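You operate a simulated robot arm through the tools that you are given. There is no shell and no other tool. Be economical: measure what you need, move in short steps, check, and stop when the job is done.

You are at the controls of a simulated two-armed robot. One attempt, no reset.

JOB
Strain the white box marked south through a wide, a medium and a fine sieve.
Fine: in that order in wells one, two and three; the other white boxes stay full.

It is judged by the outcome, as a careful person would: the job done as asked, and still so three seconds after it is handed in. It fails if anything else is knocked over, pushed out of place, dropped, spilled or broken.

ROBOT AND FRAMES
Two 7-joint arms with two-finger parallel grippers on one trunk, on a base that drives. Base frame: it is fixed to the floor where the robot stands at the start and does not move with it; the origin is under the middle of the robot, x ahead of it, y to its left, z up; the surface under the hand at the start is at about z = 0.78. Lengths are in m, angles in rad, forces in N, time in s.
The left shoulder is at the start at [0.02, 0.113, 1.406], the right one opposite. With the tool pointing down near the work surface each hand reaches from about 0.1 to 0.48 m from the robot's upright axis, wherever it stands, measured 20 degrees to its own side. Places, roughly: button of box marked south [0.4, -0.4, 1.2]; tall steel stand [0.3, -0.4, 0.7]; well one of the gutter [0.1, -0.5, 0.9]; well three of the gutter [0.4, -0.3, 0.9]; well two of the gutter [0.3, -0.4, 0.9]; white box marked east [0.3, -0.6, 1.3]; white box marked north [0.1, -0.7, 1.3]; white box marked south [0.5, -0.4, 1.3]; white box marked west [0.6, -0.3, 1.3]. Payload 1.57 kg a hand.
The tool frame of a hand sits at the grasp point between the pads (the TCP): z along the fingers, y along the line on which they close. The tips reach 0.03 m beyond it. Largest opening 0.08 m; finger width 0.017, thickness 0.012; the body of the gripper, 0.04 by 0.082 m, starts 0.08 m behind the TCP.
Orientation is that of the tool frame in the base frame, as [roll, pitch, yaw] about the fixed x, y, z axes, in that order (R = Rz(yaw) Ry(pitch) Rx(roll)). With the fingers straight down and closing along the base's y, the tool's x points along the base's -x, its y along +y and its z along -z.

CONTROLS
- The arms move only by the tool move_arm. It takes "left_increments", "right_increments" or both (then of equal length, played together; a hand with none holds still); each is one flat list of numbers, 7 for each row, row after row: the shift along the tool's x, y, z in mm, then the turn, a rotation vector about the tool's x, y, z in rad, then the gripper command, from -1 (shut) to 1 (fully open), values between in proportion. In form: [tx, ty, tz, ax, ay, az, hand, tx, ty, tz, ax, ay, az, hand, ...]. A call has 1 to 20 rows; each row is the pose to reach, as a shift and turn from the pose commanded when the call began, along the tool's axes at that moment. Rows are played at 5 a second. More than 0.05 m and 0.15 rad between two rows, or a gripper value outside its range, and nothing of the call is played. Where a pose cannot be reached the arm comes as near as it can. A force on the tool above 50 N (or 10 N above the force at the start of the call, whichever is more), or a blocked arm, ends the call early, and 0.2 s more pass. Each finger travels about 0.045 m/s and halts on what it meets, pressing with about 43 N; the grip force reading is that of the motor and also rises with nothing between the fingers. The clock runs only during rows and for 0.2 s after the last one: add rows that repeat a pose to give the fingers time. The reply holds the time, the measured pose of the TCP, the force on the tool along the base axes, the opening and the grip force, in the units named above and with some noise, with the torque about the TCP (base axes, N m) and any sound that the robot's microphone picked up, and new pictures: "views" is both (left out), scene, wrist or none (wrist: the cameras of the hands that moved).
- Cameras (640 x 400 px; columns grow to the right, rows downward): "scene" is now at [0.0729, -0.0487, 1.5143]; the picture's right is [-0.61, -0.79, 0.00], its down [-0.58, 0.45, -0.68] and it looks along [0.54, -0.41, -0.73] (base axes); focal length 214 px, centre (320, 200). "left" rides on the left gripper at [0.072, 0.007, -0.122] in its tool frame; the picture's right is [-0.09, 1.00, 0.00], its down [-0.84, -0.08, -0.54] and it looks along [-0.54, -0.05, 0.84] (tool axes); focal length 238 px, centre (320, 200). "right" rides on the right gripper at [0.072, -0.007, -0.122] in its tool frame; the picture's right is [0.09, 1.00, 0.00], its down [-0.84, 0.08, -0.54] and it looks along [-0.54, 0.05, 0.84] (tool axes); focal length 238 px, centre (320, 200). There is no depth. A picture from a camera that has moved, and an enlarged one, comes with that camera's place and axes in the base frame and with its lens.
- raise_lower(by): slides the trunk up (or, below 0, down) by that many m; the arms and the scene camera ride with it, the base frame stays. It gives what a move gives, with no picture.
- drive_base(legs): drives the robot by 1 to 6 legs, each [ahead, left, turn to the left] in m, m and rad, along the robot's own axes; the way and the turn of a leg run together, so that a leg with both is an arc; at most 1.5 m and 3.142 rad a leg. The arms and the cameras ride along, it lands a little off, and it stops where it bumps. It gives what a move gives, and a new picture of the scene camera.
- aim_head(pan, tilt): turns the head with the scene camera to pan (to the left, within 1.396 rad either way) and tilt (down, from -0.506 to 1.204), counted from straight ahead of the robot. It gives what a move gives, and a new picture of the scene camera.
- close_up(camera, box): a new picture of the part [left, top, right, bottom] of that camera's present view, enlarged. The clock stands still meanwhile.
- job_done(): hands the job in; it is judged then, once.

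Work in short steps. Places have to be worked out from the pictures, the camera data and where the tool is seen: move nearer, look again, correct. Check each grasp and each placing, and mend what went wrong. You have 120 turns and 260 pictures in all, those below and enlarged ones among them. Open the grippers and draw the arms clear of the work before you hand the job in, unless the task says otherwise; then end with one line.

The tools are called after "Call:" as name(argument=value, ...) on one line, values as JSON. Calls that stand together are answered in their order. move_arm: Moves the arms, as the interface text tells. Its arguments: {"type":"object","properties":{"left_increments":{"type":"array","items":{"type":"number"}},"right_increments":{"type":"array","items":{"type":"number"}},"views":{"type":"string","enum":["both","scene","wrist","none"]}},"required":[]} The other tools are called the same way: raise_lower (by) slides the trunk up or down; drive_base (legs) drives the base; aim_head (pan, tilt) turns the head that bears the scene camera; close_up (camera, box) takes an enlarged picture of a part of a camera's view; job_done () hands the job in.

At the start:

```text
time: 0.0
left_eef_pos: [0.3997, -0.026, 1.3193]
left_ee_rot: [3.141, 0.0, -3.141]
left_wrist_force: [-0.1, -0.1, 0.0]
left_torque: [0.02, 0.0, -0.01]
left_opening: 0.08
left_finger_force: 0.1
right_eef_pos: [0.2617, -0.3038, 1.3182]
right_ee_rot: [-3.141, 0.0, -3.141]
right_wrist_force: [-0.2, -0.1, 0.0]
right_torque: [0.01, 0.01, -0.01]
right_opening: 0.0799
right_finger_force: 0.0
trunk travel left (down, up): [-0.46, 0.11]
robot x, y, heading: [0.0014, 0.003, -0.004]
head pan, tilt: [-0.658, 0.826]
```

scene: 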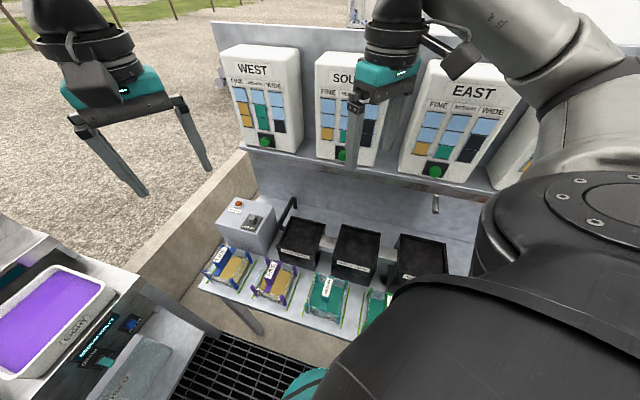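
right: 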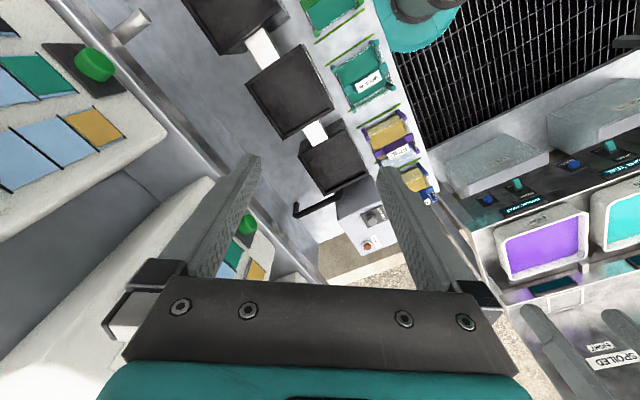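
left: 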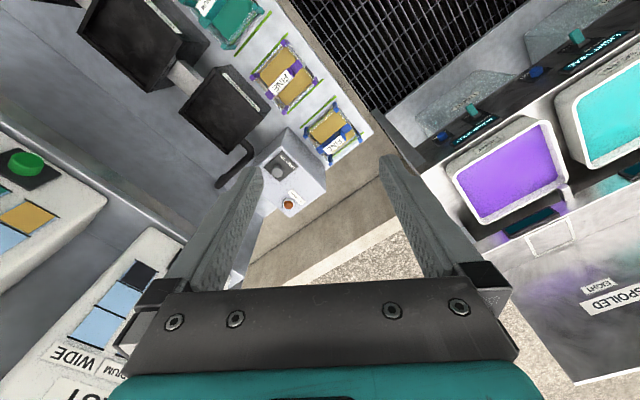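

I'll start by looking closely at the panels, sieves and gutter.

Call:
close_up(camera="scene", box=[180, 180, 460, 355])

Call:
close_up(camera="scene", box=[210, 30, 530, 230])

Call:
close_up(camera="right", box=[180, 0, 500, 260])

Call:
close_up(camera="left", box=[180, 0, 400, 220])

```text
2.29 times, centred on (320, 268) of scene
camera zoom: at [0.0729, -0.0487, 1.5143], right [-0.61, -0.79, 0.0], down [-0.58, 0.45, -0.68], along [0.54, -0.41, -0.73], focal length 490 px, centre (320, 46)
```

zoom: 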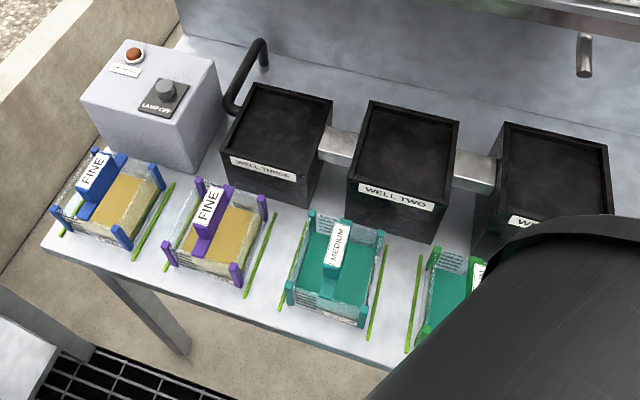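

```text
2.00 times, centred on (370, 130) of scene
camera zoom: at [0.0729, -0.0487, 1.5143], right [-0.61, -0.79, 0.0], down [-0.58, 0.45, -0.68], along [0.54, -0.41, -0.73], focal length 429 px, centre (220, 340)
```

zoom: 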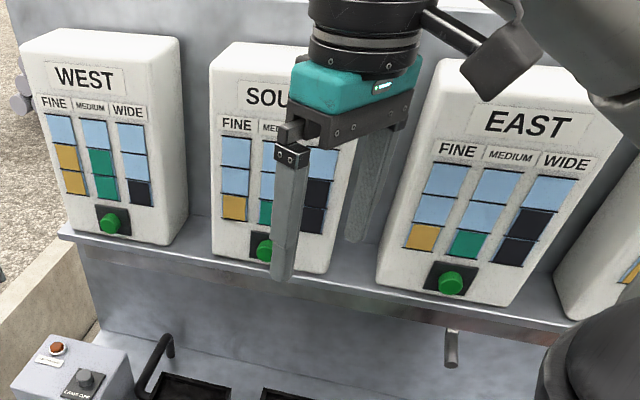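

```text
1.54 times, centred on (340, 130) of right
camera zoom: at [0.1901, -0.3113, 1.4392], right [-0.09, 1.0, 0.0], down [0.84, 0.08, 0.54], along [0.54, 0.05, -0.84], focal length 367 px, centre (289, 308)
```

zoom: 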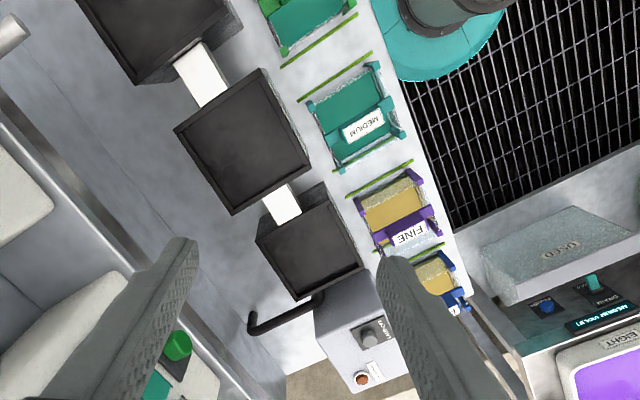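

```text
1.82 times, centred on (290, 110) of left
camera zoom: at [0.3275, -0.0187, 1.4391], right [0.09, 1.0, 0.0], down [0.84, -0.08, 0.54], along [0.54, -0.05, -0.84], focal length 433 px, centre (374, 364)
```

zoom: 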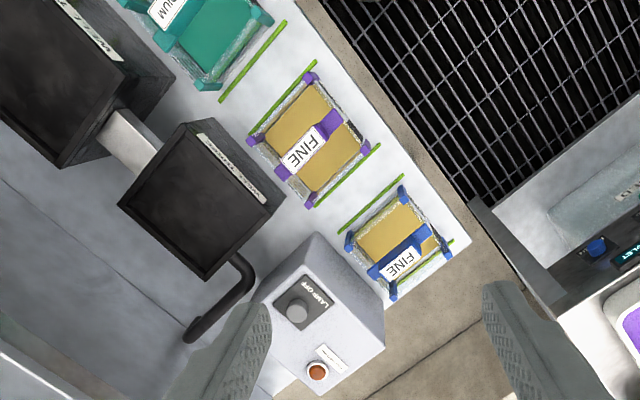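

Several fine and medium sieves exist; I need to see all the signs. I'll look around with the head.

Call:
aim_head(pan=-1.39, tilt=0.7)

Call:
aim_head(pan=0.2, tilt=0.7)

Call:
aim_head(pan=1.1, tilt=0.7)

```text
time: 1.1
left_eef_pos: [0.3995, -0.0252, 1.3187]
left_ee_rot: [3.141, 0.001, -3.141]
left_wrist_force: [0.4, 0.8, -0.6]
left_torque: [-0.01, -0.01, 0.01]
left_opening: 0.0798
left_finger_force: 0.0
right_eef_pos: [0.2627, -0.3036, 1.318]
right_ee_rot: [-3.141, 0.001, -3.14]
right_wrist_force: [-0.7, -0.6, 0.1]
right_torque: [-0.01, -0.02, 0.0]
right_opening: 0.08
right_finger_force: 0.0
trunk travel left (down, up): [-0.46, 0.11]
robot x, y, heading: [-0.0024, -0.0018, 0.001]
head pan, tilt: [-1.389, 0.7]
camera scene: at [0.0254, -0.0836, 1.5246], right [-0.98, -0.18, 0.0], down [-0.12, 0.63, -0.76], along [0.14, -0.75, -0.64], focal length 214 px, centre (320, 200)
```

scene: 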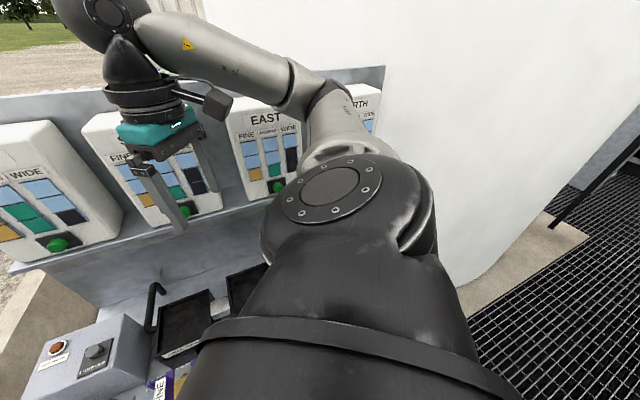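

```text
time: 2.8
left_eef_pos: [0.3997, -0.0269, 1.3187]
left_ee_rot: [-3.14, 0.001, 3.142]
left_wrist_force: [-0.3, -0.4, -0.4]
left_torque: [0.0, -0.01, 0.04]
left_opening: 0.0799
left_finger_force: 0.0
right_eef_pos: [0.262, -0.303, 1.318]
right_ee_rot: [-3.141, 0.0, 3.141]
right_wrist_force: [0.5, -0.2, 0.2]
right_torque: [-0.01, 0.0, -0.01]
right_opening: 0.0798
right_finger_force: 0.1
trunk travel left (down, up): [-0.46, 0.11]
robot x, y, heading: [0.0033, -0.0014, 0.003]
head pan, tilt: [0.201, 0.7]
camera scene: at [0.0933, 0.0168, 1.5246], right [0.2, -0.98, 0.0], down [-0.63, -0.13, -0.76], along [0.75, 0.15, -0.64], focal length 214 px, centre (320, 200)
```

scene: 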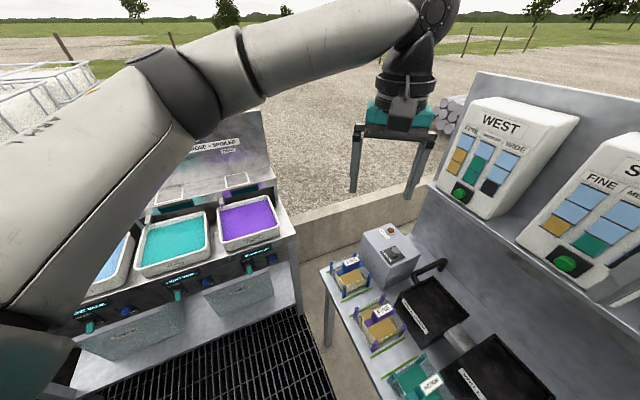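

```text
time: 4.0
left_eef_pos: [0.3998, -0.0257, 1.3192]
left_ee_rot: [-3.141, 0.001, 3.14]
left_wrist_force: [-0.5, 0.5, 0.0]
left_torque: [-0.01, -0.02, 0.02]
left_opening: 0.08
left_finger_force: 0.0
right_eef_pos: [0.2616, -0.3035, 1.3183]
right_ee_rot: [-3.142, 0.001, -3.141]
right_wrist_force: [0.1, 1.0, -0.7]
right_torque: [0.01, 0.04, -0.03]
right_opening: 0.0802
right_finger_force: 0.1
trunk travel left (down, up): [-0.46, 0.11]
robot x, y, heading: [0.0022, 0.0017, -0.001]
head pan, tilt: [1.1, 0.7]
camera scene: at [0.0487, 0.0755, 1.5246], right [0.89, -0.45, 0.0], down [-0.29, -0.57, -0.76], along [0.35, 0.68, -0.64], focal length 214 px, centre (320, 200)
```

scene: 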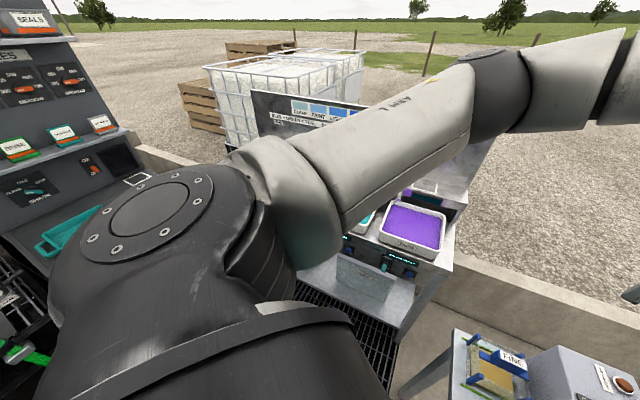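

Call:
close_up(camera="scene", box=[180, 80, 400, 220])

Call:
close_up(camera="scene", box=[400, 300, 640, 400])

Call:
close_up(camera="left", box=[240, 120, 400, 220])

```text
2.86 times, centred on (290, 150) of scene
camera zoom: at [0.0487, 0.0755, 1.5246], right [0.89, -0.45, 0.0], down [-0.29, -0.57, -0.76], along [0.35, 0.68, -0.64], focal length 613 px, centre (406, 343)
```

zoom: 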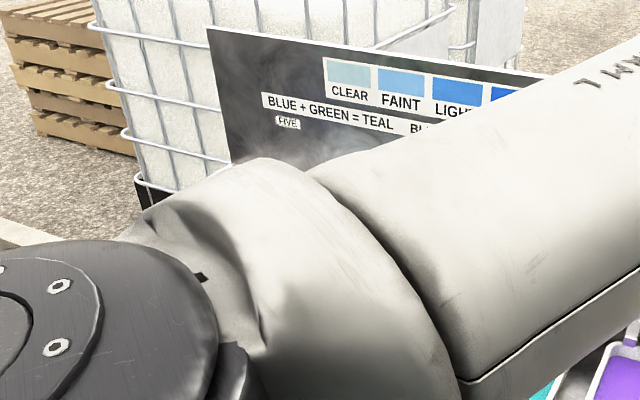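

```text
2.67 times, centred on (520, 350) of scene
camera zoom: at [0.0487, 0.0755, 1.5246], right [0.89, -0.45, 0.0], down [-0.29, -0.57, -0.76], along [0.35, 0.68, -0.64], focal length 572 px, centre (-213, -200)
```

zoom: 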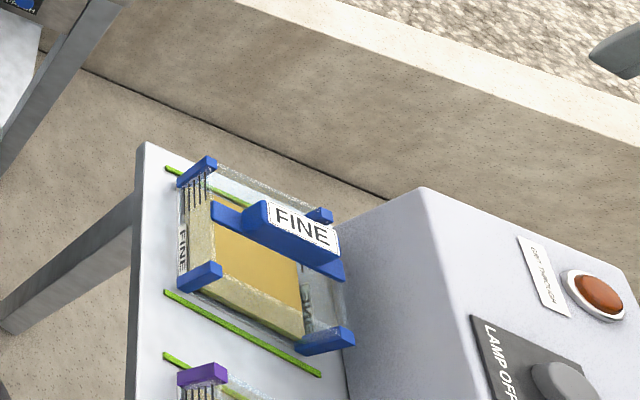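

```text
4.00 times, centred on (320, 170) of left
camera zoom: at [0.3275, -0.0187, 1.4391], right [0.09, 1.0, 0.0], down [0.84, -0.08, 0.54], along [0.54, -0.05, -0.84], focal length 953 px, centre (320, 320)
```

zoom: 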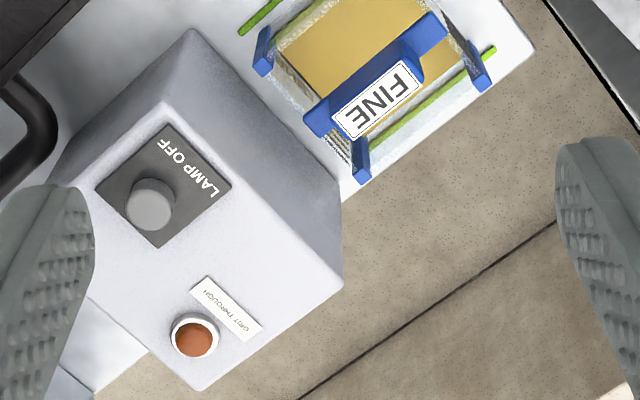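

Head back toward the gutter and turn the base partly right in order to face it.

Call:
drive_base(legs=[[0, 0, -0.45]])

Call:
aim_head(pan=-0.75, tilt=0.85)

```text
time: 5.7
left_eef_pos: [0.3497, -0.1976, 1.3191]
left_ee_rot: [3.141, 0.0, 2.693]
left_wrist_force: [0.2, -0.3, -0.5]
left_torque: [-0.01, 0.01, -0.01]
left_opening: 0.08
left_finger_force: 0.0
right_eef_pos: [0.1036, -0.388, 1.3177]
right_ee_rot: [3.14, 0.0, 2.693]
right_wrist_force: [0.0, 0.4, 0.2]
right_torque: [0.03, -0.03, -0.03]
right_opening: 0.0799
right_finger_force: 0.1
trunk travel left (down, up): [-0.46, 0.11]
robot x, y, heading: [0.0023, -0.0004, -0.453]
head pan, tilt: [1.1, 0.7]
camera scene: at [0.0765, 0.0469, 1.5247], right [0.61, -0.8, 0.0], down [-0.51, -0.39, -0.77], along [0.61, 0.46, -0.64], focal length 214 px, centre (320, 200)
```

scene: 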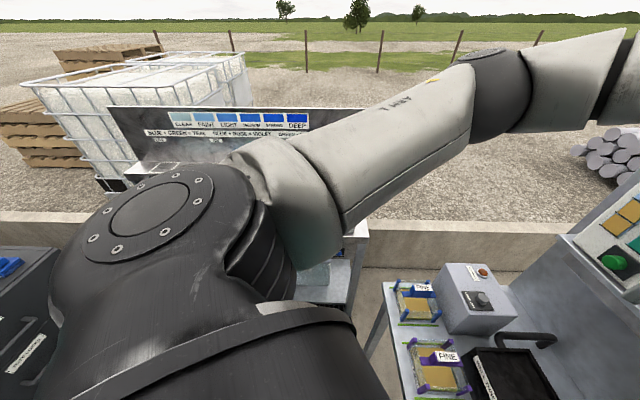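

```text
time: 7.5
left_eef_pos: [0.3486, -0.1974, 1.3181]
left_ee_rot: [-3.141, -0.001, 2.695]
left_wrist_force: [0.0, 1.3, -0.4]
left_torque: [0.02, 0.0, 0.0]
left_opening: 0.0799
left_finger_force: 0.0
right_eef_pos: [0.1041, -0.3869, 1.3176]
right_ee_rot: [3.141, -0.002, 2.693]
right_wrist_force: [-0.2, -0.1, -0.4]
right_torque: [-0.04, -0.03, -0.01]
right_opening: 0.08
right_finger_force: 0.1
trunk travel left (down, up): [-0.46, 0.11]
robot x, y, heading: [-0.0005, -0.0001, -0.448]
head pan, tilt: [-0.75, 0.85]
camera scene: at [0.0374, -0.0773, 1.5124], right [-0.93, -0.36, 0.0], down [-0.27, 0.7, -0.66], along [0.24, -0.61, -0.75], focal length 214 px, centre (320, 200)
```

scene: 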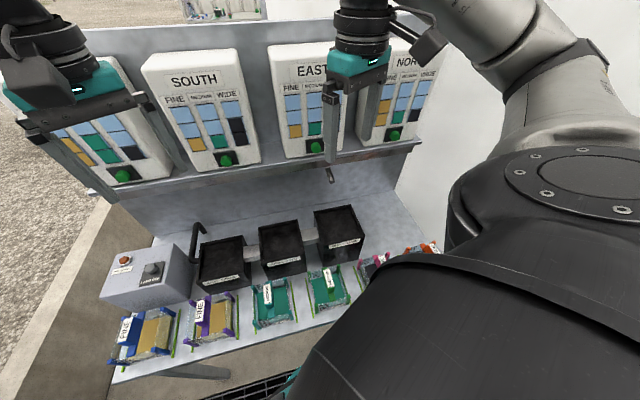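

Call:
drive_base(legs=[[0, 0, -0.3]])

Call:
aim_head(pan=-0.4, tilt=0.95)

```text
time: 8.9
left_eef_pos: [0.2745, -0.2913, 1.3181]
left_ee_rot: [3.141, 0.0, 2.393]
left_wrist_force: [-0.6, 0.0, -1.0]
left_torque: [0.0, -0.02, 0.0]
left_opening: 0.0801
left_finger_force: 0.1
right_eef_pos: [-0.0145, -0.4009, 1.3173]
right_ee_rot: [3.141, 0.0, 2.394]
right_wrist_force: [0.5, -0.8, -0.2]
right_torque: [0.0, 0.0, 0.01]
right_opening: 0.0799
right_finger_force: 0.2
trunk travel left (down, up): [-0.46, 0.11]
robot x, y, heading: [0.0014, -0.0001, -0.744]
head pan, tilt: [-0.75, 0.85]
camera scene: at [0.0126, -0.085, 1.5124], right [-1.0, -0.07, 0.0], down [-0.05, 0.75, -0.66], along [0.05, -0.66, -0.75], focal length 214 px, centre (320, 200)
```

scene: 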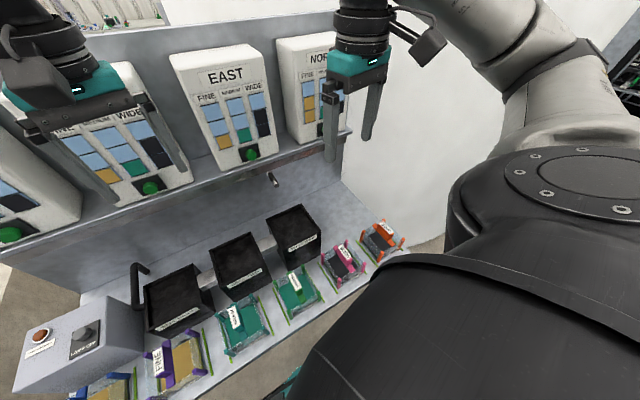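

```text
time: 9.7
left_eef_pos: [0.2746, -0.2917, 1.3182]
left_ee_rot: [3.141, 0.001, 2.393]
left_wrist_force: [0.5, 0.5, -0.8]
left_torque: [0.01, 0.0, -0.05]
left_opening: 0.0801
left_finger_force: 0.1
right_eef_pos: [-0.0142, -0.4021, 1.3165]
right_ee_rot: [3.141, 0.0, 2.392]
right_wrist_force: [0.1, 0.6, -0.5]
right_torque: [0.0, 0.01, 0.0]
right_opening: 0.0802
right_finger_force: 0.1
trunk travel left (down, up): [-0.46, 0.11]
robot x, y, heading: [0.0002, 0.0007, -0.749]
head pan, tilt: [-0.4, 0.949]
camera scene: at [0.037, -0.0733, 1.5049], right [-0.91, -0.41, 0.0], down [-0.33, 0.74, -0.58], along [0.24, -0.53, -0.81], focal length 214 px, centre (320, 200)
```

scene: 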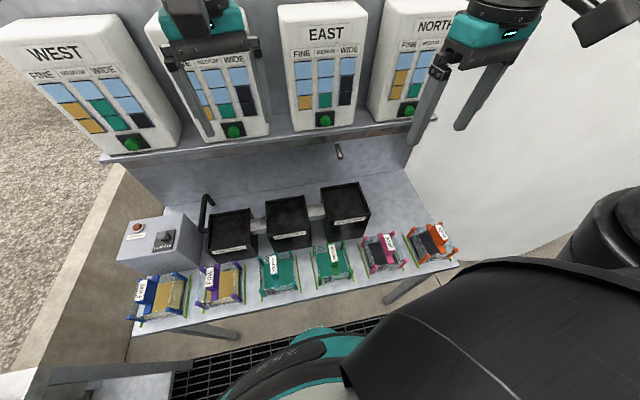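

Call:
close_up(camera="scene", box=[110, 220, 300, 340])

Call:
close_up(camera="scene", box=[250, 200, 470, 320])

Call:
close_up(camera="right", box=[240, 0, 480, 200])

Call:
close_up(camera="left", box=[180, 0, 400, 200])

```text
3.33 times, centred on (205, 280) of scene
camera zoom: at [0.037, -0.0733, 1.5049], right [-0.91, -0.41, 0.0], down [-0.33, 0.74, -0.58], along [0.24, -0.53, -0.81], focal length 715 px, centre (703, -67)
```

zoom: 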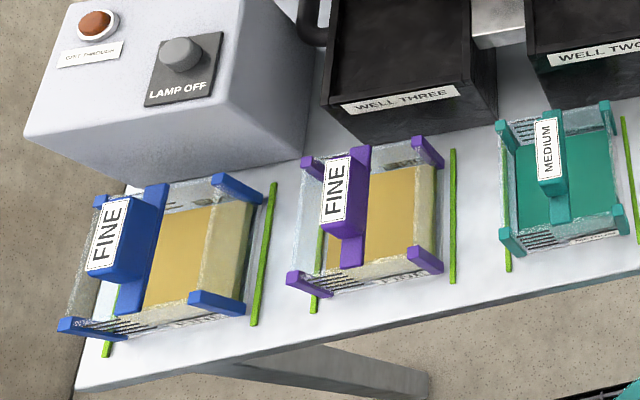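

```text
2.91 times, centred on (360, 260) of scene
camera zoom: at [0.037, -0.0733, 1.5049], right [-0.91, -0.41, 0.0], down [-0.33, 0.74, -0.58], along [0.24, -0.53, -0.81], focal length 624 px, centre (204, 26)
```

zoom: 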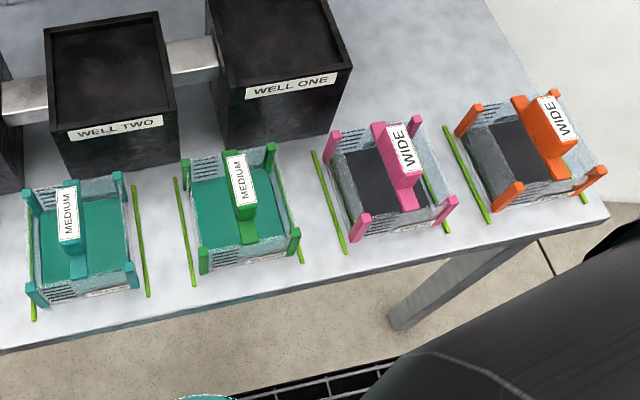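

```text
2.00 times, centred on (360, 100) of right
camera zoom: at [-0.0719, -0.3577, 1.4392], right [0.61, 0.79, 0.0], down [0.67, -0.51, 0.54], along [0.43, -0.33, -0.84], focal length 477 px, centre (240, 400)
```

zoom: 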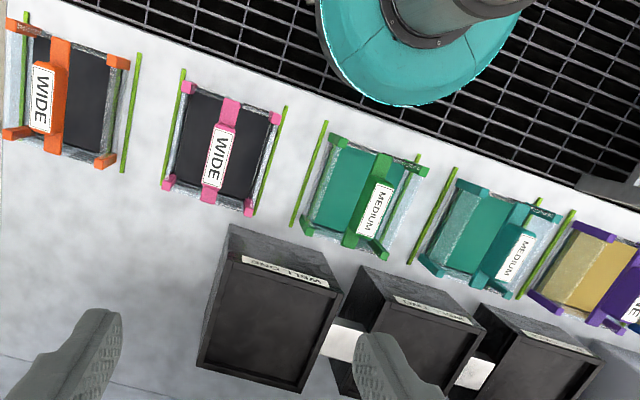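

```text
2.00 times, centred on (290, 100) of left
camera zoom: at [0.2264, -0.2369, 1.4392], right [0.75, 0.67, 0.0], down [0.56, -0.63, 0.54], along [0.36, -0.4, -0.84], focal length 477 px, centre (380, 400)
```

zoom: 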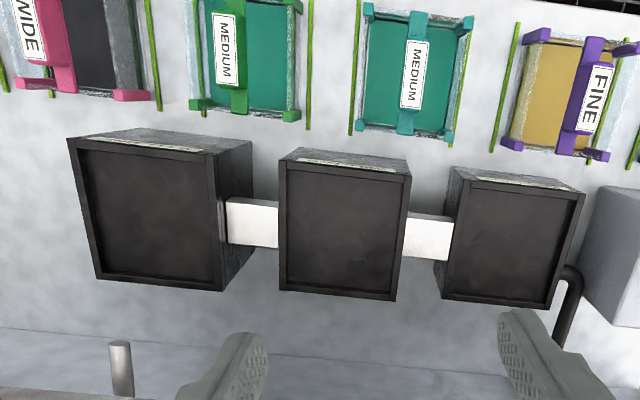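

Two of each grade exist. I need to find what distinguishes them; zoom in harder on each.

Call:
close_up(camera="scene", box=[120, 255, 250, 335])

Call:
close_up(camera="scene", box=[250, 230, 362, 300])

Call:
close_up(camera="scene", box=[352, 215, 464, 285])

```text
4.92 times, centred on (185, 295) of scene
camera zoom: at [0.037, -0.0733, 1.5049], right [-0.91, -0.41, 0.0], down [-0.33, 0.74, -0.58], along [0.24, -0.53, -0.81], focal length 1056 px, centre (985, -268)
```

zoom: 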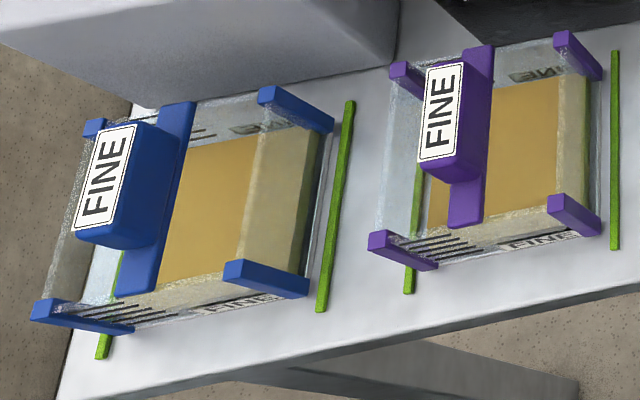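

```text
5.71 times, centred on (306, 265) of scene
camera zoom: at [0.037, -0.0733, 1.5049], right [-0.91, -0.41, 0.0], down [-0.33, 0.74, -0.58], along [0.24, -0.53, -0.81], focal length 1226 px, centre (400, -171)
```

zoom: 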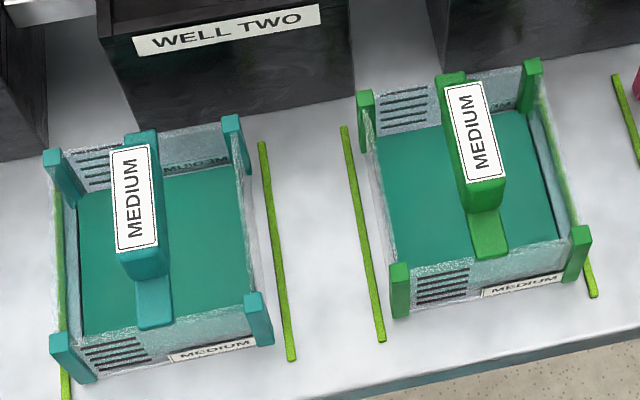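

```text
5.71 times, centred on (408, 250) of scene
camera zoom: at [0.037, -0.0733, 1.5049], right [-0.91, -0.41, 0.0], down [-0.33, 0.74, -0.58], along [0.24, -0.53, -0.81], focal length 1226 px, centre (-183, -86)
```

zoom: 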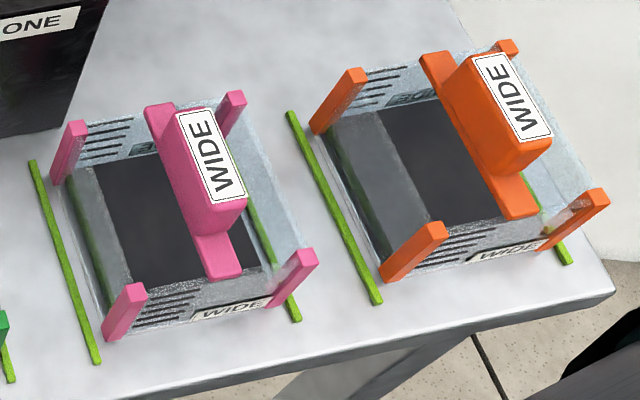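

Retract the left hand a little to uncover the South panel and read the charts.

Call:
move_arm(left_increments=[50, 0, 0, 0, 0, 0, 1, 100, 0, 0, 0, 0, 0, 1, 150, 0, 0, 0, 0, 0, 1], views="scene")

Call:
close_up(camera="scene", box=[10, 0, 290, 175])

Call:
close_up(camera="scene", box=[250, 0, 480, 140])

Call:
close_up(camera="scene", box=[190, 130, 390, 260])

```text
time: 10.5
left_eef_pos: [0.1642, -0.19, 1.3188]
left_ee_rot: [3.141, 0.0, 2.393]
left_wrist_force: [-0.3, 0.0, -0.6]
left_torque: [0.0, 0.0, 0.02]
left_opening: 0.08
left_finger_force: 0.1
right_eef_pos: [-0.0153, -0.4003, 1.318]
right_ee_rot: [-3.139, 0.0, 2.392]
right_wrist_force: [0.0, -0.4, 0.2]
right_torque: [-0.03, 0.0, 0.01]
right_opening: 0.0798
right_finger_force: 0.0
trunk travel left (down, up): [-0.46, 0.11]
robot x, y, heading: [-0.0018, 0.0023, -0.75]
head pan, tilt: [-0.4, 0.949]
camera scene: at [0.0363, -0.0726, 1.5049], right [-0.91, -0.41, 0.0], down [-0.33, 0.74, -0.58], along [0.24, -0.53, -0.81], focal length 214 px, centre (320, 200)
```

scene: 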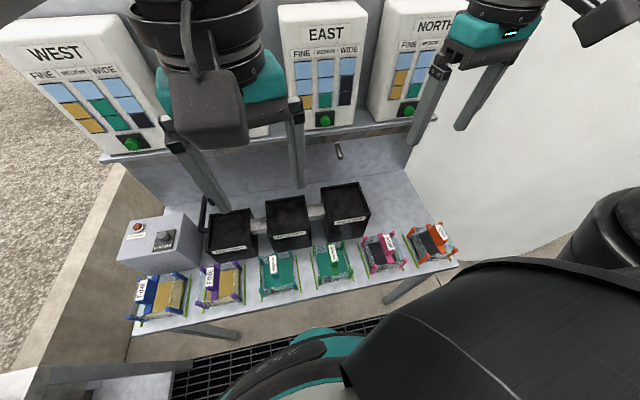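

```text
2.29 times, centred on (150, 88) of scene
camera zoom: at [0.0363, -0.0726, 1.5049], right [-0.91, -0.41, 0.0], down [-0.33, 0.74, -0.58], along [0.24, -0.53, -0.81], focal length 490 px, centre (709, 457)
```

zoom: 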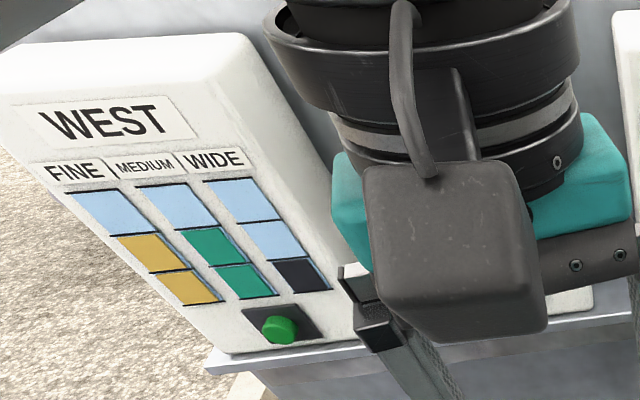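

```text
2.78 times, centred on (365, 70) of scene
camera zoom: at [0.0363, -0.0726, 1.5049], right [-0.91, -0.41, 0.0], down [-0.33, 0.74, -0.58], along [0.24, -0.53, -0.81], focal length 597 px, centre (195, 562)
```

zoom: 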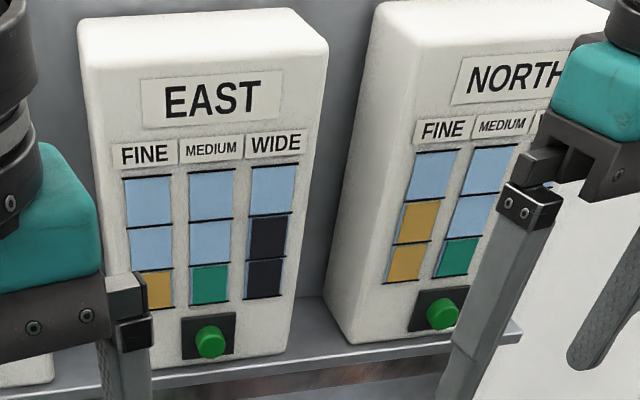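

```text
3.08 times, centred on (290, 195) of scene
camera zoom: at [0.0363, -0.0726, 1.5049], right [-0.91, -0.41, 0.0], down [-0.33, 0.74, -0.58], along [0.24, -0.53, -0.81], focal length 660 px, centre (412, 215)
```

zoom: 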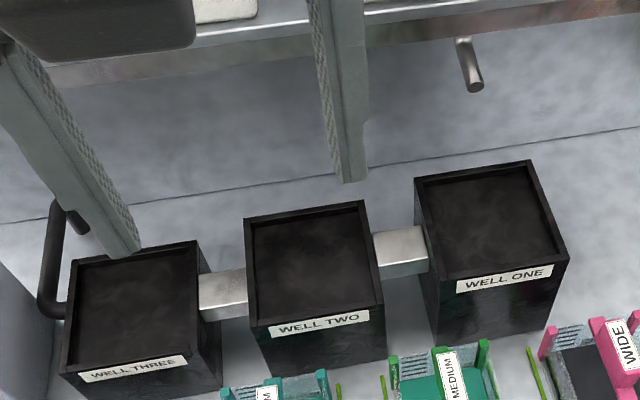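

The side walls need viewing at a flatter angle to see depth and marks. I'll lower the trunk 0.28 m and look.

Call:
raise_lower(by=-0.28)

Call:
aim_head(pan=0.1, tilt=0.85)

```text
time: 13.3
left_eef_pos: [0.1656, -0.1891, 1.038]
left_ee_rot: [-3.141, 0.0, 2.392]
left_wrist_force: [0.1, -0.3, -0.5]
left_torque: [-0.03, -0.02, -0.01]
left_opening: 0.0801
left_finger_force: 0.1
right_eef_pos: [-0.0144, -0.4009, 1.0371]
right_ee_rot: [-3.141, 0.001, 2.392]
right_wrist_force: [-0.3, 0.4, 0.0]
right_torque: [-0.03, -0.04, -0.02]
right_opening: 0.0802
right_finger_force: 0.0
trunk travel left (down, up): [-0.18, 0.39]
robot x, y, heading: [-0.0013, 0.0004, -0.75]
head pan, tilt: [-0.4, 0.949]
```

```text
time: 14.2
left_eef_pos: [0.1653, -0.1897, 1.0384]
left_ee_rot: [-3.141, 0.0, 2.393]
left_wrist_force: [0.3, 0.2, 0.1]
left_torque: [0.02, 0.04, 0.0]
left_opening: 0.0798
left_finger_force: 0.0
right_eef_pos: [-0.0139, -0.4007, 1.0359]
right_ee_rot: [-3.141, -0.001, 2.392]
right_wrist_force: [-0.3, -0.4, 0.2]
right_torque: [-0.01, 0.03, 0.02]
right_opening: 0.0799
right_finger_force: 0.0
trunk travel left (down, up): [-0.18, 0.39]
robot x, y, heading: [-0.0012, 0.0015, -0.751]
head pan, tilt: [0.099, 0.85]
camera scene: at [0.0696, -0.0542, 1.2324], right [-0.61, -0.8, 0.0], down [-0.6, 0.46, -0.66], along [0.53, -0.4, -0.75], focal length 214 px, centre (320, 200)
```

scene: 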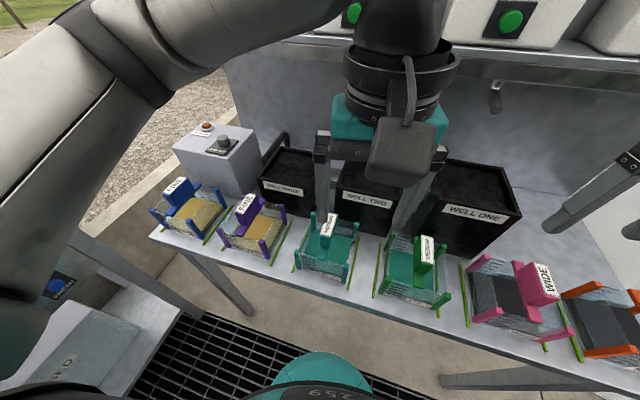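

Call:
close_up(camera="scene", box=[140, 170, 300, 270])

Call:
close_up(camera="scene", box=[285, 200, 460, 310])

Call:
close_up(camera="scene", box=[450, 240, 640, 370])

```text
4.00 times, centred on (220, 220) of scene
camera zoom: at [0.0696, -0.0542, 1.2324], right [-0.61, -0.8, 0.0], down [-0.6, 0.46, -0.66], along [0.53, -0.4, -0.75], focal length 858 px, centre (720, 120)
```

zoom: 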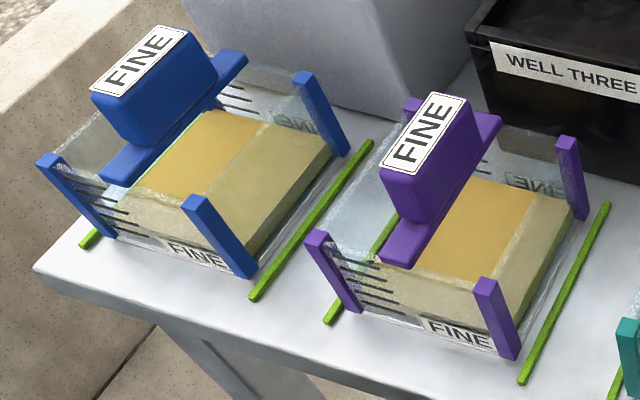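

```text
3.64 times, centred on (372, 255) of scene
camera zoom: at [0.0696, -0.0542, 1.2324], right [-0.61, -0.8, 0.0], down [-0.6, 0.46, -0.66], along [0.53, -0.4, -0.75], focal length 780 px, centre (129, 0)
```

zoom: 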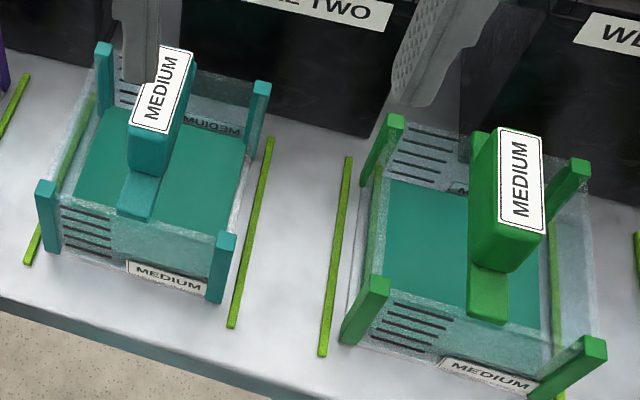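

```text
3.08 times, centred on (545, 305) of scene
camera zoom: at [0.0696, -0.0542, 1.2324], right [-0.61, -0.8, 0.0], down [-0.6, 0.46, -0.66], along [0.53, -0.4, -0.75], focal length 660 px, centre (-372, -123)
```

zoom: 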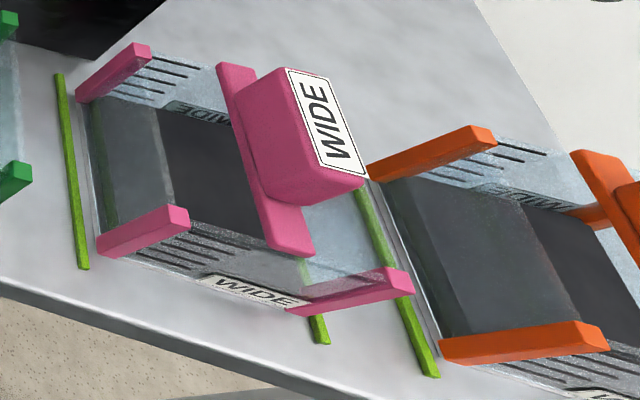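

The clear sieves have graduation lines and a filling of some depth. I'll raise the hands relative to the trunk, then lower the trunk for a side view.

Call:
move_arm(left_increments=[0, 0, -45, 0, 0, 0, 1, 0, 0, -90, 0, 0, 0, 1, 0, 0, -135, 0, 0, 0, 1, 0, 0, -180, 0, 0, 0, 1], right_increments=[0, 0, -45, 0, 0, 0, 1, 0, 0, -90, 0, 0, 0, 1, 0, 0, -135, 0, 0, 0, 1, 0, 0, -180, 0, 0, 0, 1], views="none")

Call:
raise_lower(by=-0.17)

Call:
aim_head(pan=0.1, tilt=0.55)

```text
time: 15.1
left_eef_pos: [0.1703, -0.1915, 1.1697]
left_ee_rot: [3.12, 0.008, 2.397]
left_wrist_force: [9.3, -3.9, -22.0]
left_torque: [-0.77, -0.47, -0.22]
left_opening: 0.08
left_finger_force: 0.0
right_eef_pos: [-0.0021, -0.3949, 1.0808]
right_ee_rot: [3.11, -0.365, 2.444]
right_wrist_force: [0.2, 0.0, 0.9]
right_torque: [0.02, 0.04, -0.01]
right_opening: 0.0799
right_finger_force: 0.0
right hand out of reach, approached as far as the arm can: row 4
trunk travel left (down, up): [-0.18, 0.39]
robot x, y, heading: [0.0008, -0.0012, -0.745]
head pan, tilt: [0.099, 0.85]
stopped in row 4 (left hand): the force on the tool passed its limit at 58 N (the readings are from after the stop); the commanded pose is now the measured one
```

```text
time: 16.7
left_eef_pos: [0.1698, -0.1922, 1.014]
left_ee_rot: [3.119, 0.011, 2.4]
left_wrist_force: [6.3, -1.0, -19.6]
left_torque: [-1.08, -0.6, -0.33]
left_opening: 0.0797
left_finger_force: 0.0
right_eef_pos: [-0.0031, -0.3959, 0.934]
right_ee_rot: [3.121, -0.35, 2.44]
right_wrist_force: [-0.6, 3.5, 13.2]
right_torque: [-0.28, 0.42, -0.18]
right_opening: 0.078
right_finger_force: 0.1
trunk travel left (down, up): [-0.024, 0.546]
robot x, y, heading: [0.0012, -0.0027, -0.749]
head pan, tilt: [0.099, 0.85]
stopped: the force on the tool passed its limit at 69 N (the readings are from after the stop); the commanded pose is now the measured one
```

```text
time: 17.5
left_eef_pos: [0.169, -0.1902, 1.0157]
left_ee_rot: [3.123, 0.007, 2.4]
left_wrist_force: [0.4, 0.9, 0.3]
left_torque: [-0.03, 0.0, -0.01]
left_opening: 0.0798
left_finger_force: 0.1
right_eef_pos: [-0.0032, -0.3958, 0.9321]
right_ee_rot: [3.122, -0.35, 2.439]
right_wrist_force: [-2.4, 3.8, 21.0]
right_torque: [-0.5, 0.71, -0.16]
right_opening: 0.0787
right_finger_force: 0.1
trunk travel left (down, up): [-0.024, 0.546]
robot x, y, heading: [0.0021, 0.0024, -0.748]
head pan, tilt: [0.099, 0.55]
camera scene: at [0.0788, -0.0599, 1.1022], right [-0.6, -0.8, 0.0], down [-0.42, 0.32, -0.85], along [0.68, -0.52, -0.52], focal length 214 px, centre (320, 200)
```

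scene: 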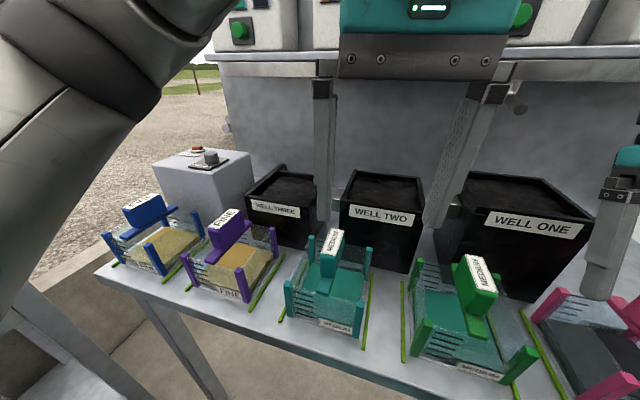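

Right fingers are pressing on something (likely the pink sieve's handle). Raise at once.

Call:
raise_lower(by=0.1)

Call:
aim_head(pan=-0.4, tilt=0.8)

```text
time: 18.8
left_eef_pos: [0.1689, -0.1912, 1.1146]
left_ee_rot: [3.122, 0.007, 2.402]
left_wrist_force: [0.0, 0.2, 0.0]
left_torque: [-0.03, 0.0, 0.02]
left_opening: 0.0802
left_finger_force: 0.0
right_eef_pos: [-0.0023, -0.398, 1.0316]
right_ee_rot: [3.12, -0.353, 2.44]
right_wrist_force: [0.2, 0.7, -1.1]
right_torque: [0.02, 0.02, -0.01]
right_opening: 0.0802
right_finger_force: 0.0
trunk travel left (down, up): [-0.124, 0.446]
robot x, y, heading: [-0.0029, -0.0026, -0.747]
head pan, tilt: [0.099, 0.55]
```

```text
time: 19.8
left_eef_pos: [0.1689, -0.1925, 1.1144]
left_ee_rot: [3.123, 0.007, 2.403]
left_wrist_force: [-0.4, -11.7, -5.9]
left_torque: [1.17, -0.49, 0.76]
left_opening: 0.0805
left_finger_force: 0.0
right_eef_pos: [-0.0026, -0.3978, 1.0331]
right_ee_rot: [3.12, -0.353, 2.44]
right_wrist_force: [-0.5, -0.2, 0.1]
right_torque: [0.01, 0.02, 0.02]
right_opening: 0.0799
right_finger_force: 0.2
trunk travel left (down, up): [-0.124, 0.446]
robot x, y, heading: [0.0008, -0.0008, -0.752]
head pan, tilt: [-0.4, 0.799]
camera scene: at [0.0425, -0.0806, 1.1822], right [-0.9, -0.43, 0.0], down [-0.3, 0.64, -0.71], along [0.31, -0.64, -0.7], focal length 214 px, centre (320, 200)
```

scene: 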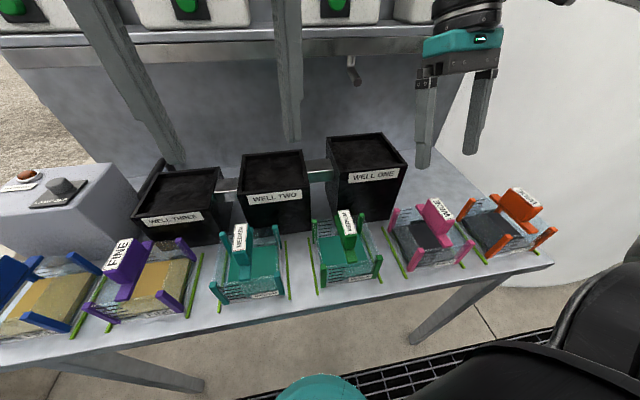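

The pink sieve still stands in its place. The left hand seems to touch the robot's own head; move it forward a bit.

Call:
move_arm(left_increments=[-40, 0, 0, 0, 0, 0, 1, -80, 0, 0, 0, 0, 0, 1], views="scene")

Call:
close_up(camera="scene", box=[290, 180, 450, 290])

Call:
close_up(camera="scene", box=[380, 170, 560, 280])

Call:
close_up(camera="scene", box=[60, 200, 300, 340])

```text
time: 20.4
left_eef_pos: [0.2276, -0.2467, 1.1152]
left_ee_rot: [3.123, 0.006, 2.398]
left_wrist_force: [0.3, -0.4, 0.5]
left_torque: [0.03, 0.03, 0.02]
left_opening: 0.0801
left_finger_force: 0.2
right_eef_pos: [-0.0022, -0.3969, 1.0319]
right_ee_rot: [3.122, -0.353, 2.441]
right_wrist_force: [1.0, -0.4, 0.3]
right_torque: [0.03, 0.01, -0.03]
right_opening: 0.08
right_finger_force: 0.1
trunk travel left (down, up): [-0.124, 0.446]
robot x, y, heading: [-0.0003, -0.0009, -0.746]
head pan, tilt: [-0.4, 0.799]
camera scene: at [0.0406, -0.0808, 1.1807], right [-0.91, -0.41, 0.0], down [-0.29, 0.65, -0.7], along [0.29, -0.64, -0.72], focal length 214 px, centre (320, 200)
```

scene: 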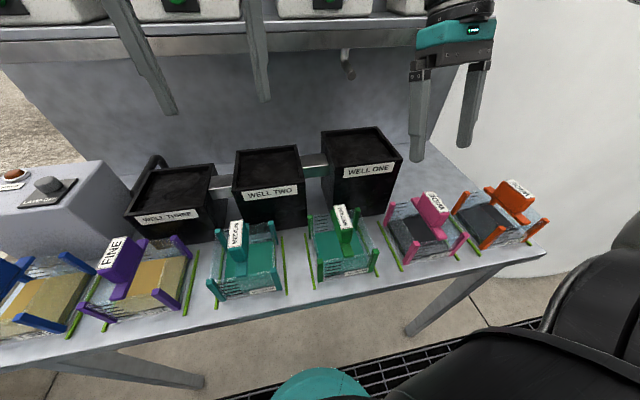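

```text
3.64 times, centred on (370, 235) of scene
camera zoom: at [0.0406, -0.0808, 1.1807], right [-0.91, -0.41, 0.0], down [-0.29, 0.65, -0.7], along [0.29, -0.64, -0.72], focal length 780 px, centre (138, 73)
```

zoom: 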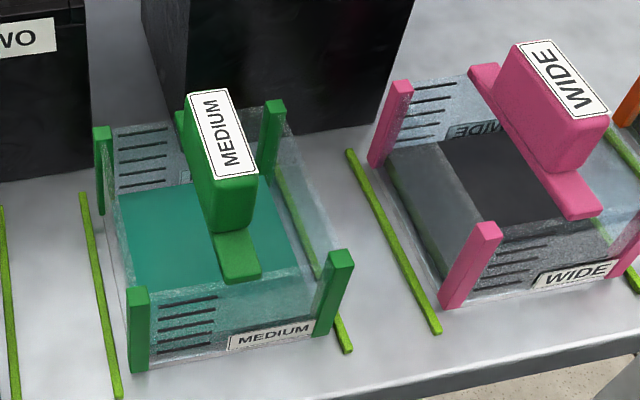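

```text
3.56 times, centred on (470, 225) of scene
camera zoom: at [0.0406, -0.0808, 1.1807], right [-0.91, -0.41, 0.0], down [-0.29, 0.65, -0.7], along [0.29, -0.64, -0.72], focal length 763 px, centre (-213, 111)
```

zoom: 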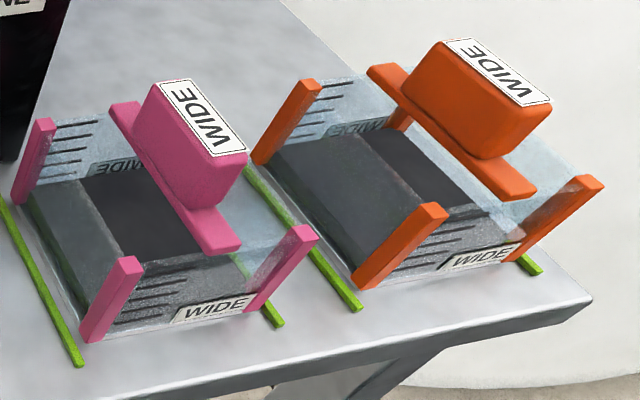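

```text
2.67 times, centred on (180, 270) of scene
camera zoom: at [0.0406, -0.0808, 1.1807], right [-0.91, -0.41, 0.0], down [-0.29, 0.65, -0.7], along [0.29, -0.64, -0.72], focal length 572 px, centre (693, 13)
```

zoom: 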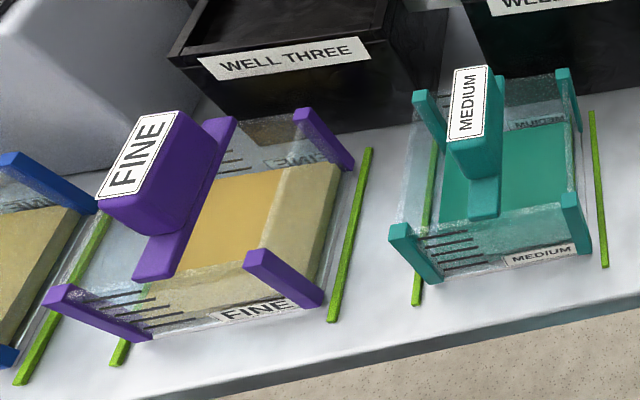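

The fillings' depth against the graduation lines may matter. I'll back off 0.15 m so the hands clear the table and I can get a flatter view.

Call:
drive_base(legs=[[-0.15, 0, 0]])

```text
time: 21.7
left_eef_pos: [0.1189, -0.1433, 1.1142]
left_ee_rot: [3.124, 0.007, 2.401]
left_wrist_force: [-0.4, 0.4, 0.5]
left_torque: [0.0, 0.02, -0.01]
left_opening: 0.08
left_finger_force: 0.0
right_eef_pos: [-0.1141, -0.2953, 1.033]
right_ee_rot: [3.121, -0.353, 2.44]
right_wrist_force: [0.1, -0.1, -1.0]
right_torque: [-0.01, -0.01, 0.03]
right_opening: 0.0802
right_finger_force: 0.0
trunk travel left (down, up): [-0.124, 0.446]
robot x, y, heading: [-0.1103, 0.1026, -0.746]
head pan, tilt: [-0.4, 0.799]
camera scene: at [-0.0696, 0.0217, 1.1807], right [-0.91, -0.41, 0.0], down [-0.29, 0.65, -0.7], along [0.29, -0.64, -0.72], focal length 214 px, centre (320, 200)
```

scene: 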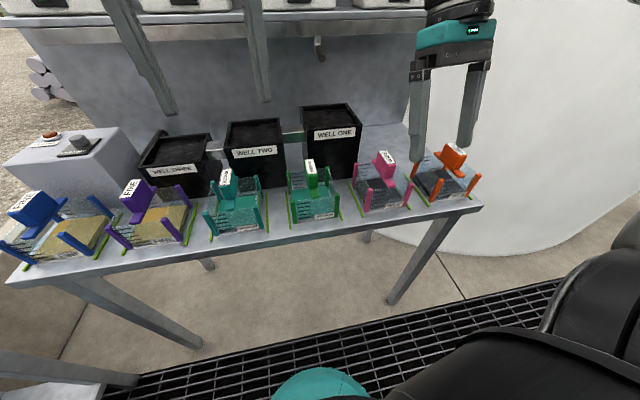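

Call:
raise_lower(by=-0.12)

Call:
aim_head(pan=-0.2, tilt=0.5)

```text
time: 23.2
left_eef_pos: [0.1175, -0.1444, 0.9955]
left_ee_rot: [3.123, 0.007, 2.4]
left_wrist_force: [0.2, 0.1, -0.2]
left_torque: [0.0, 0.01, -0.01]
left_opening: 0.0799
left_finger_force: 0.1
right_eef_pos: [-0.1129, -0.2952, 0.9124]
right_ee_rot: [3.121, -0.353, 2.44]
right_wrist_force: [-0.4, 0.5, -1.0]
right_torque: [0.0, 0.0, 0.03]
right_opening: 0.0801
right_finger_force: 0.0
trunk travel left (down, up): [-0.004, 0.566]
robot x, y, heading: [-0.1099, 0.1009, -0.748]
head pan, tilt: [-0.4, 0.799]
```

```text
time: 24.0
left_eef_pos: [0.1176, -0.1433, 0.9947]
left_ee_rot: [3.123, 0.005, 2.4]
left_wrist_force: [0.6, 0.0, -0.2]
left_torque: [0.03, 0.0, -0.01]
left_opening: 0.0802
left_finger_force: 0.0
right_eef_pos: [-0.1123, -0.2951, 0.9111]
right_ee_rot: [3.12, -0.352, 2.44]
right_wrist_force: [0.3, 0.2, 0.3]
right_torque: [-0.01, 0.02, 0.0]
right_opening: 0.0801
right_finger_force: 0.1
trunk travel left (down, up): [-0.004, 0.566]
robot x, y, heading: [-0.1092, 0.1, -0.746]
head pan, tilt: [-0.201, 0.499]
camera scene: at [-0.0494, 0.0209, 1.0866], right [-0.81, -0.58, 0.0], down [-0.28, 0.39, -0.88], along [0.51, -0.71, -0.48], focal length 214 px, centre (320, 200)
```

scene: 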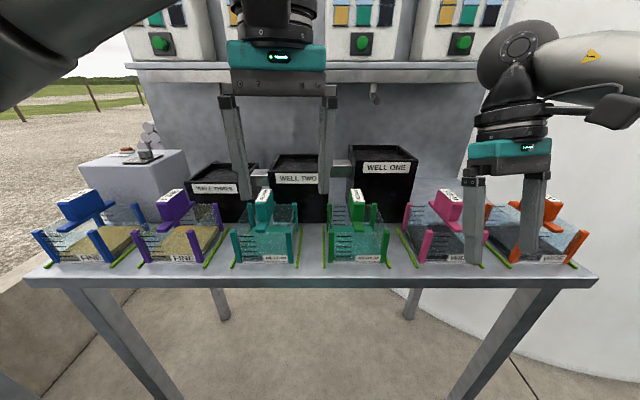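

Call:
close_up(camera="scene", box=[20, 185, 230, 280])

Call:
close_up(camera="scene", box=[225, 185, 400, 280])

Call:
close_up(camera="scene", box=[390, 185, 600, 280])

```text
3.05 times, centred on (125, 232) of scene
camera zoom: at [-0.0494, 0.0209, 1.0866], right [-0.81, -0.58, 0.0], down [-0.28, 0.39, -0.88], along [0.51, -0.71, -0.48], focal length 654 px, centre (914, 101)
```

zoom: 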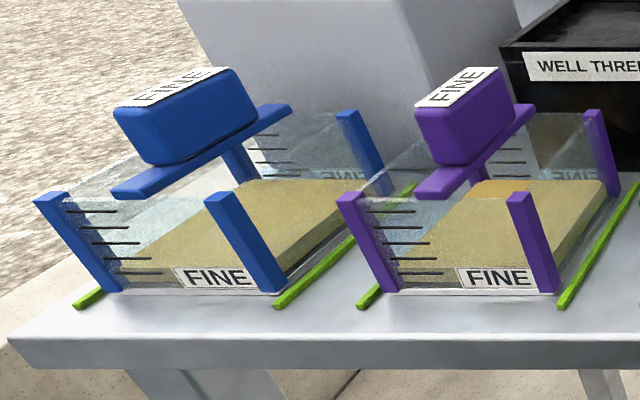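

```text
3.66 times, centred on (312, 232) of scene
camera zoom: at [-0.0494, 0.0209, 1.0866], right [-0.81, -0.58, 0.0], down [-0.28, 0.39, -0.88], along [0.51, -0.71, -0.48], focal length 784 px, centre (347, 81)
```

zoom: 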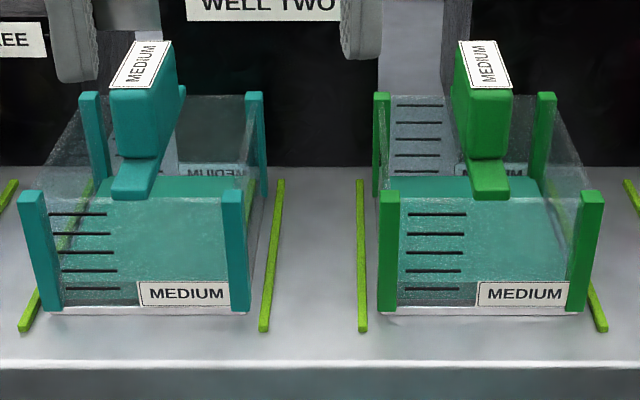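

```text
3.05 times, centred on (495, 232) of scene
camera zoom: at [-0.0494, 0.0209, 1.0866], right [-0.81, -0.58, 0.0], down [-0.28, 0.39, -0.88], along [0.51, -0.71, -0.48], focal length 654 px, centre (-213, 101)
```

zoom: 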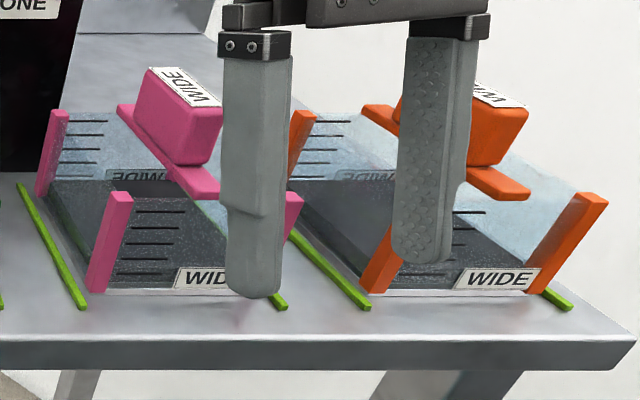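

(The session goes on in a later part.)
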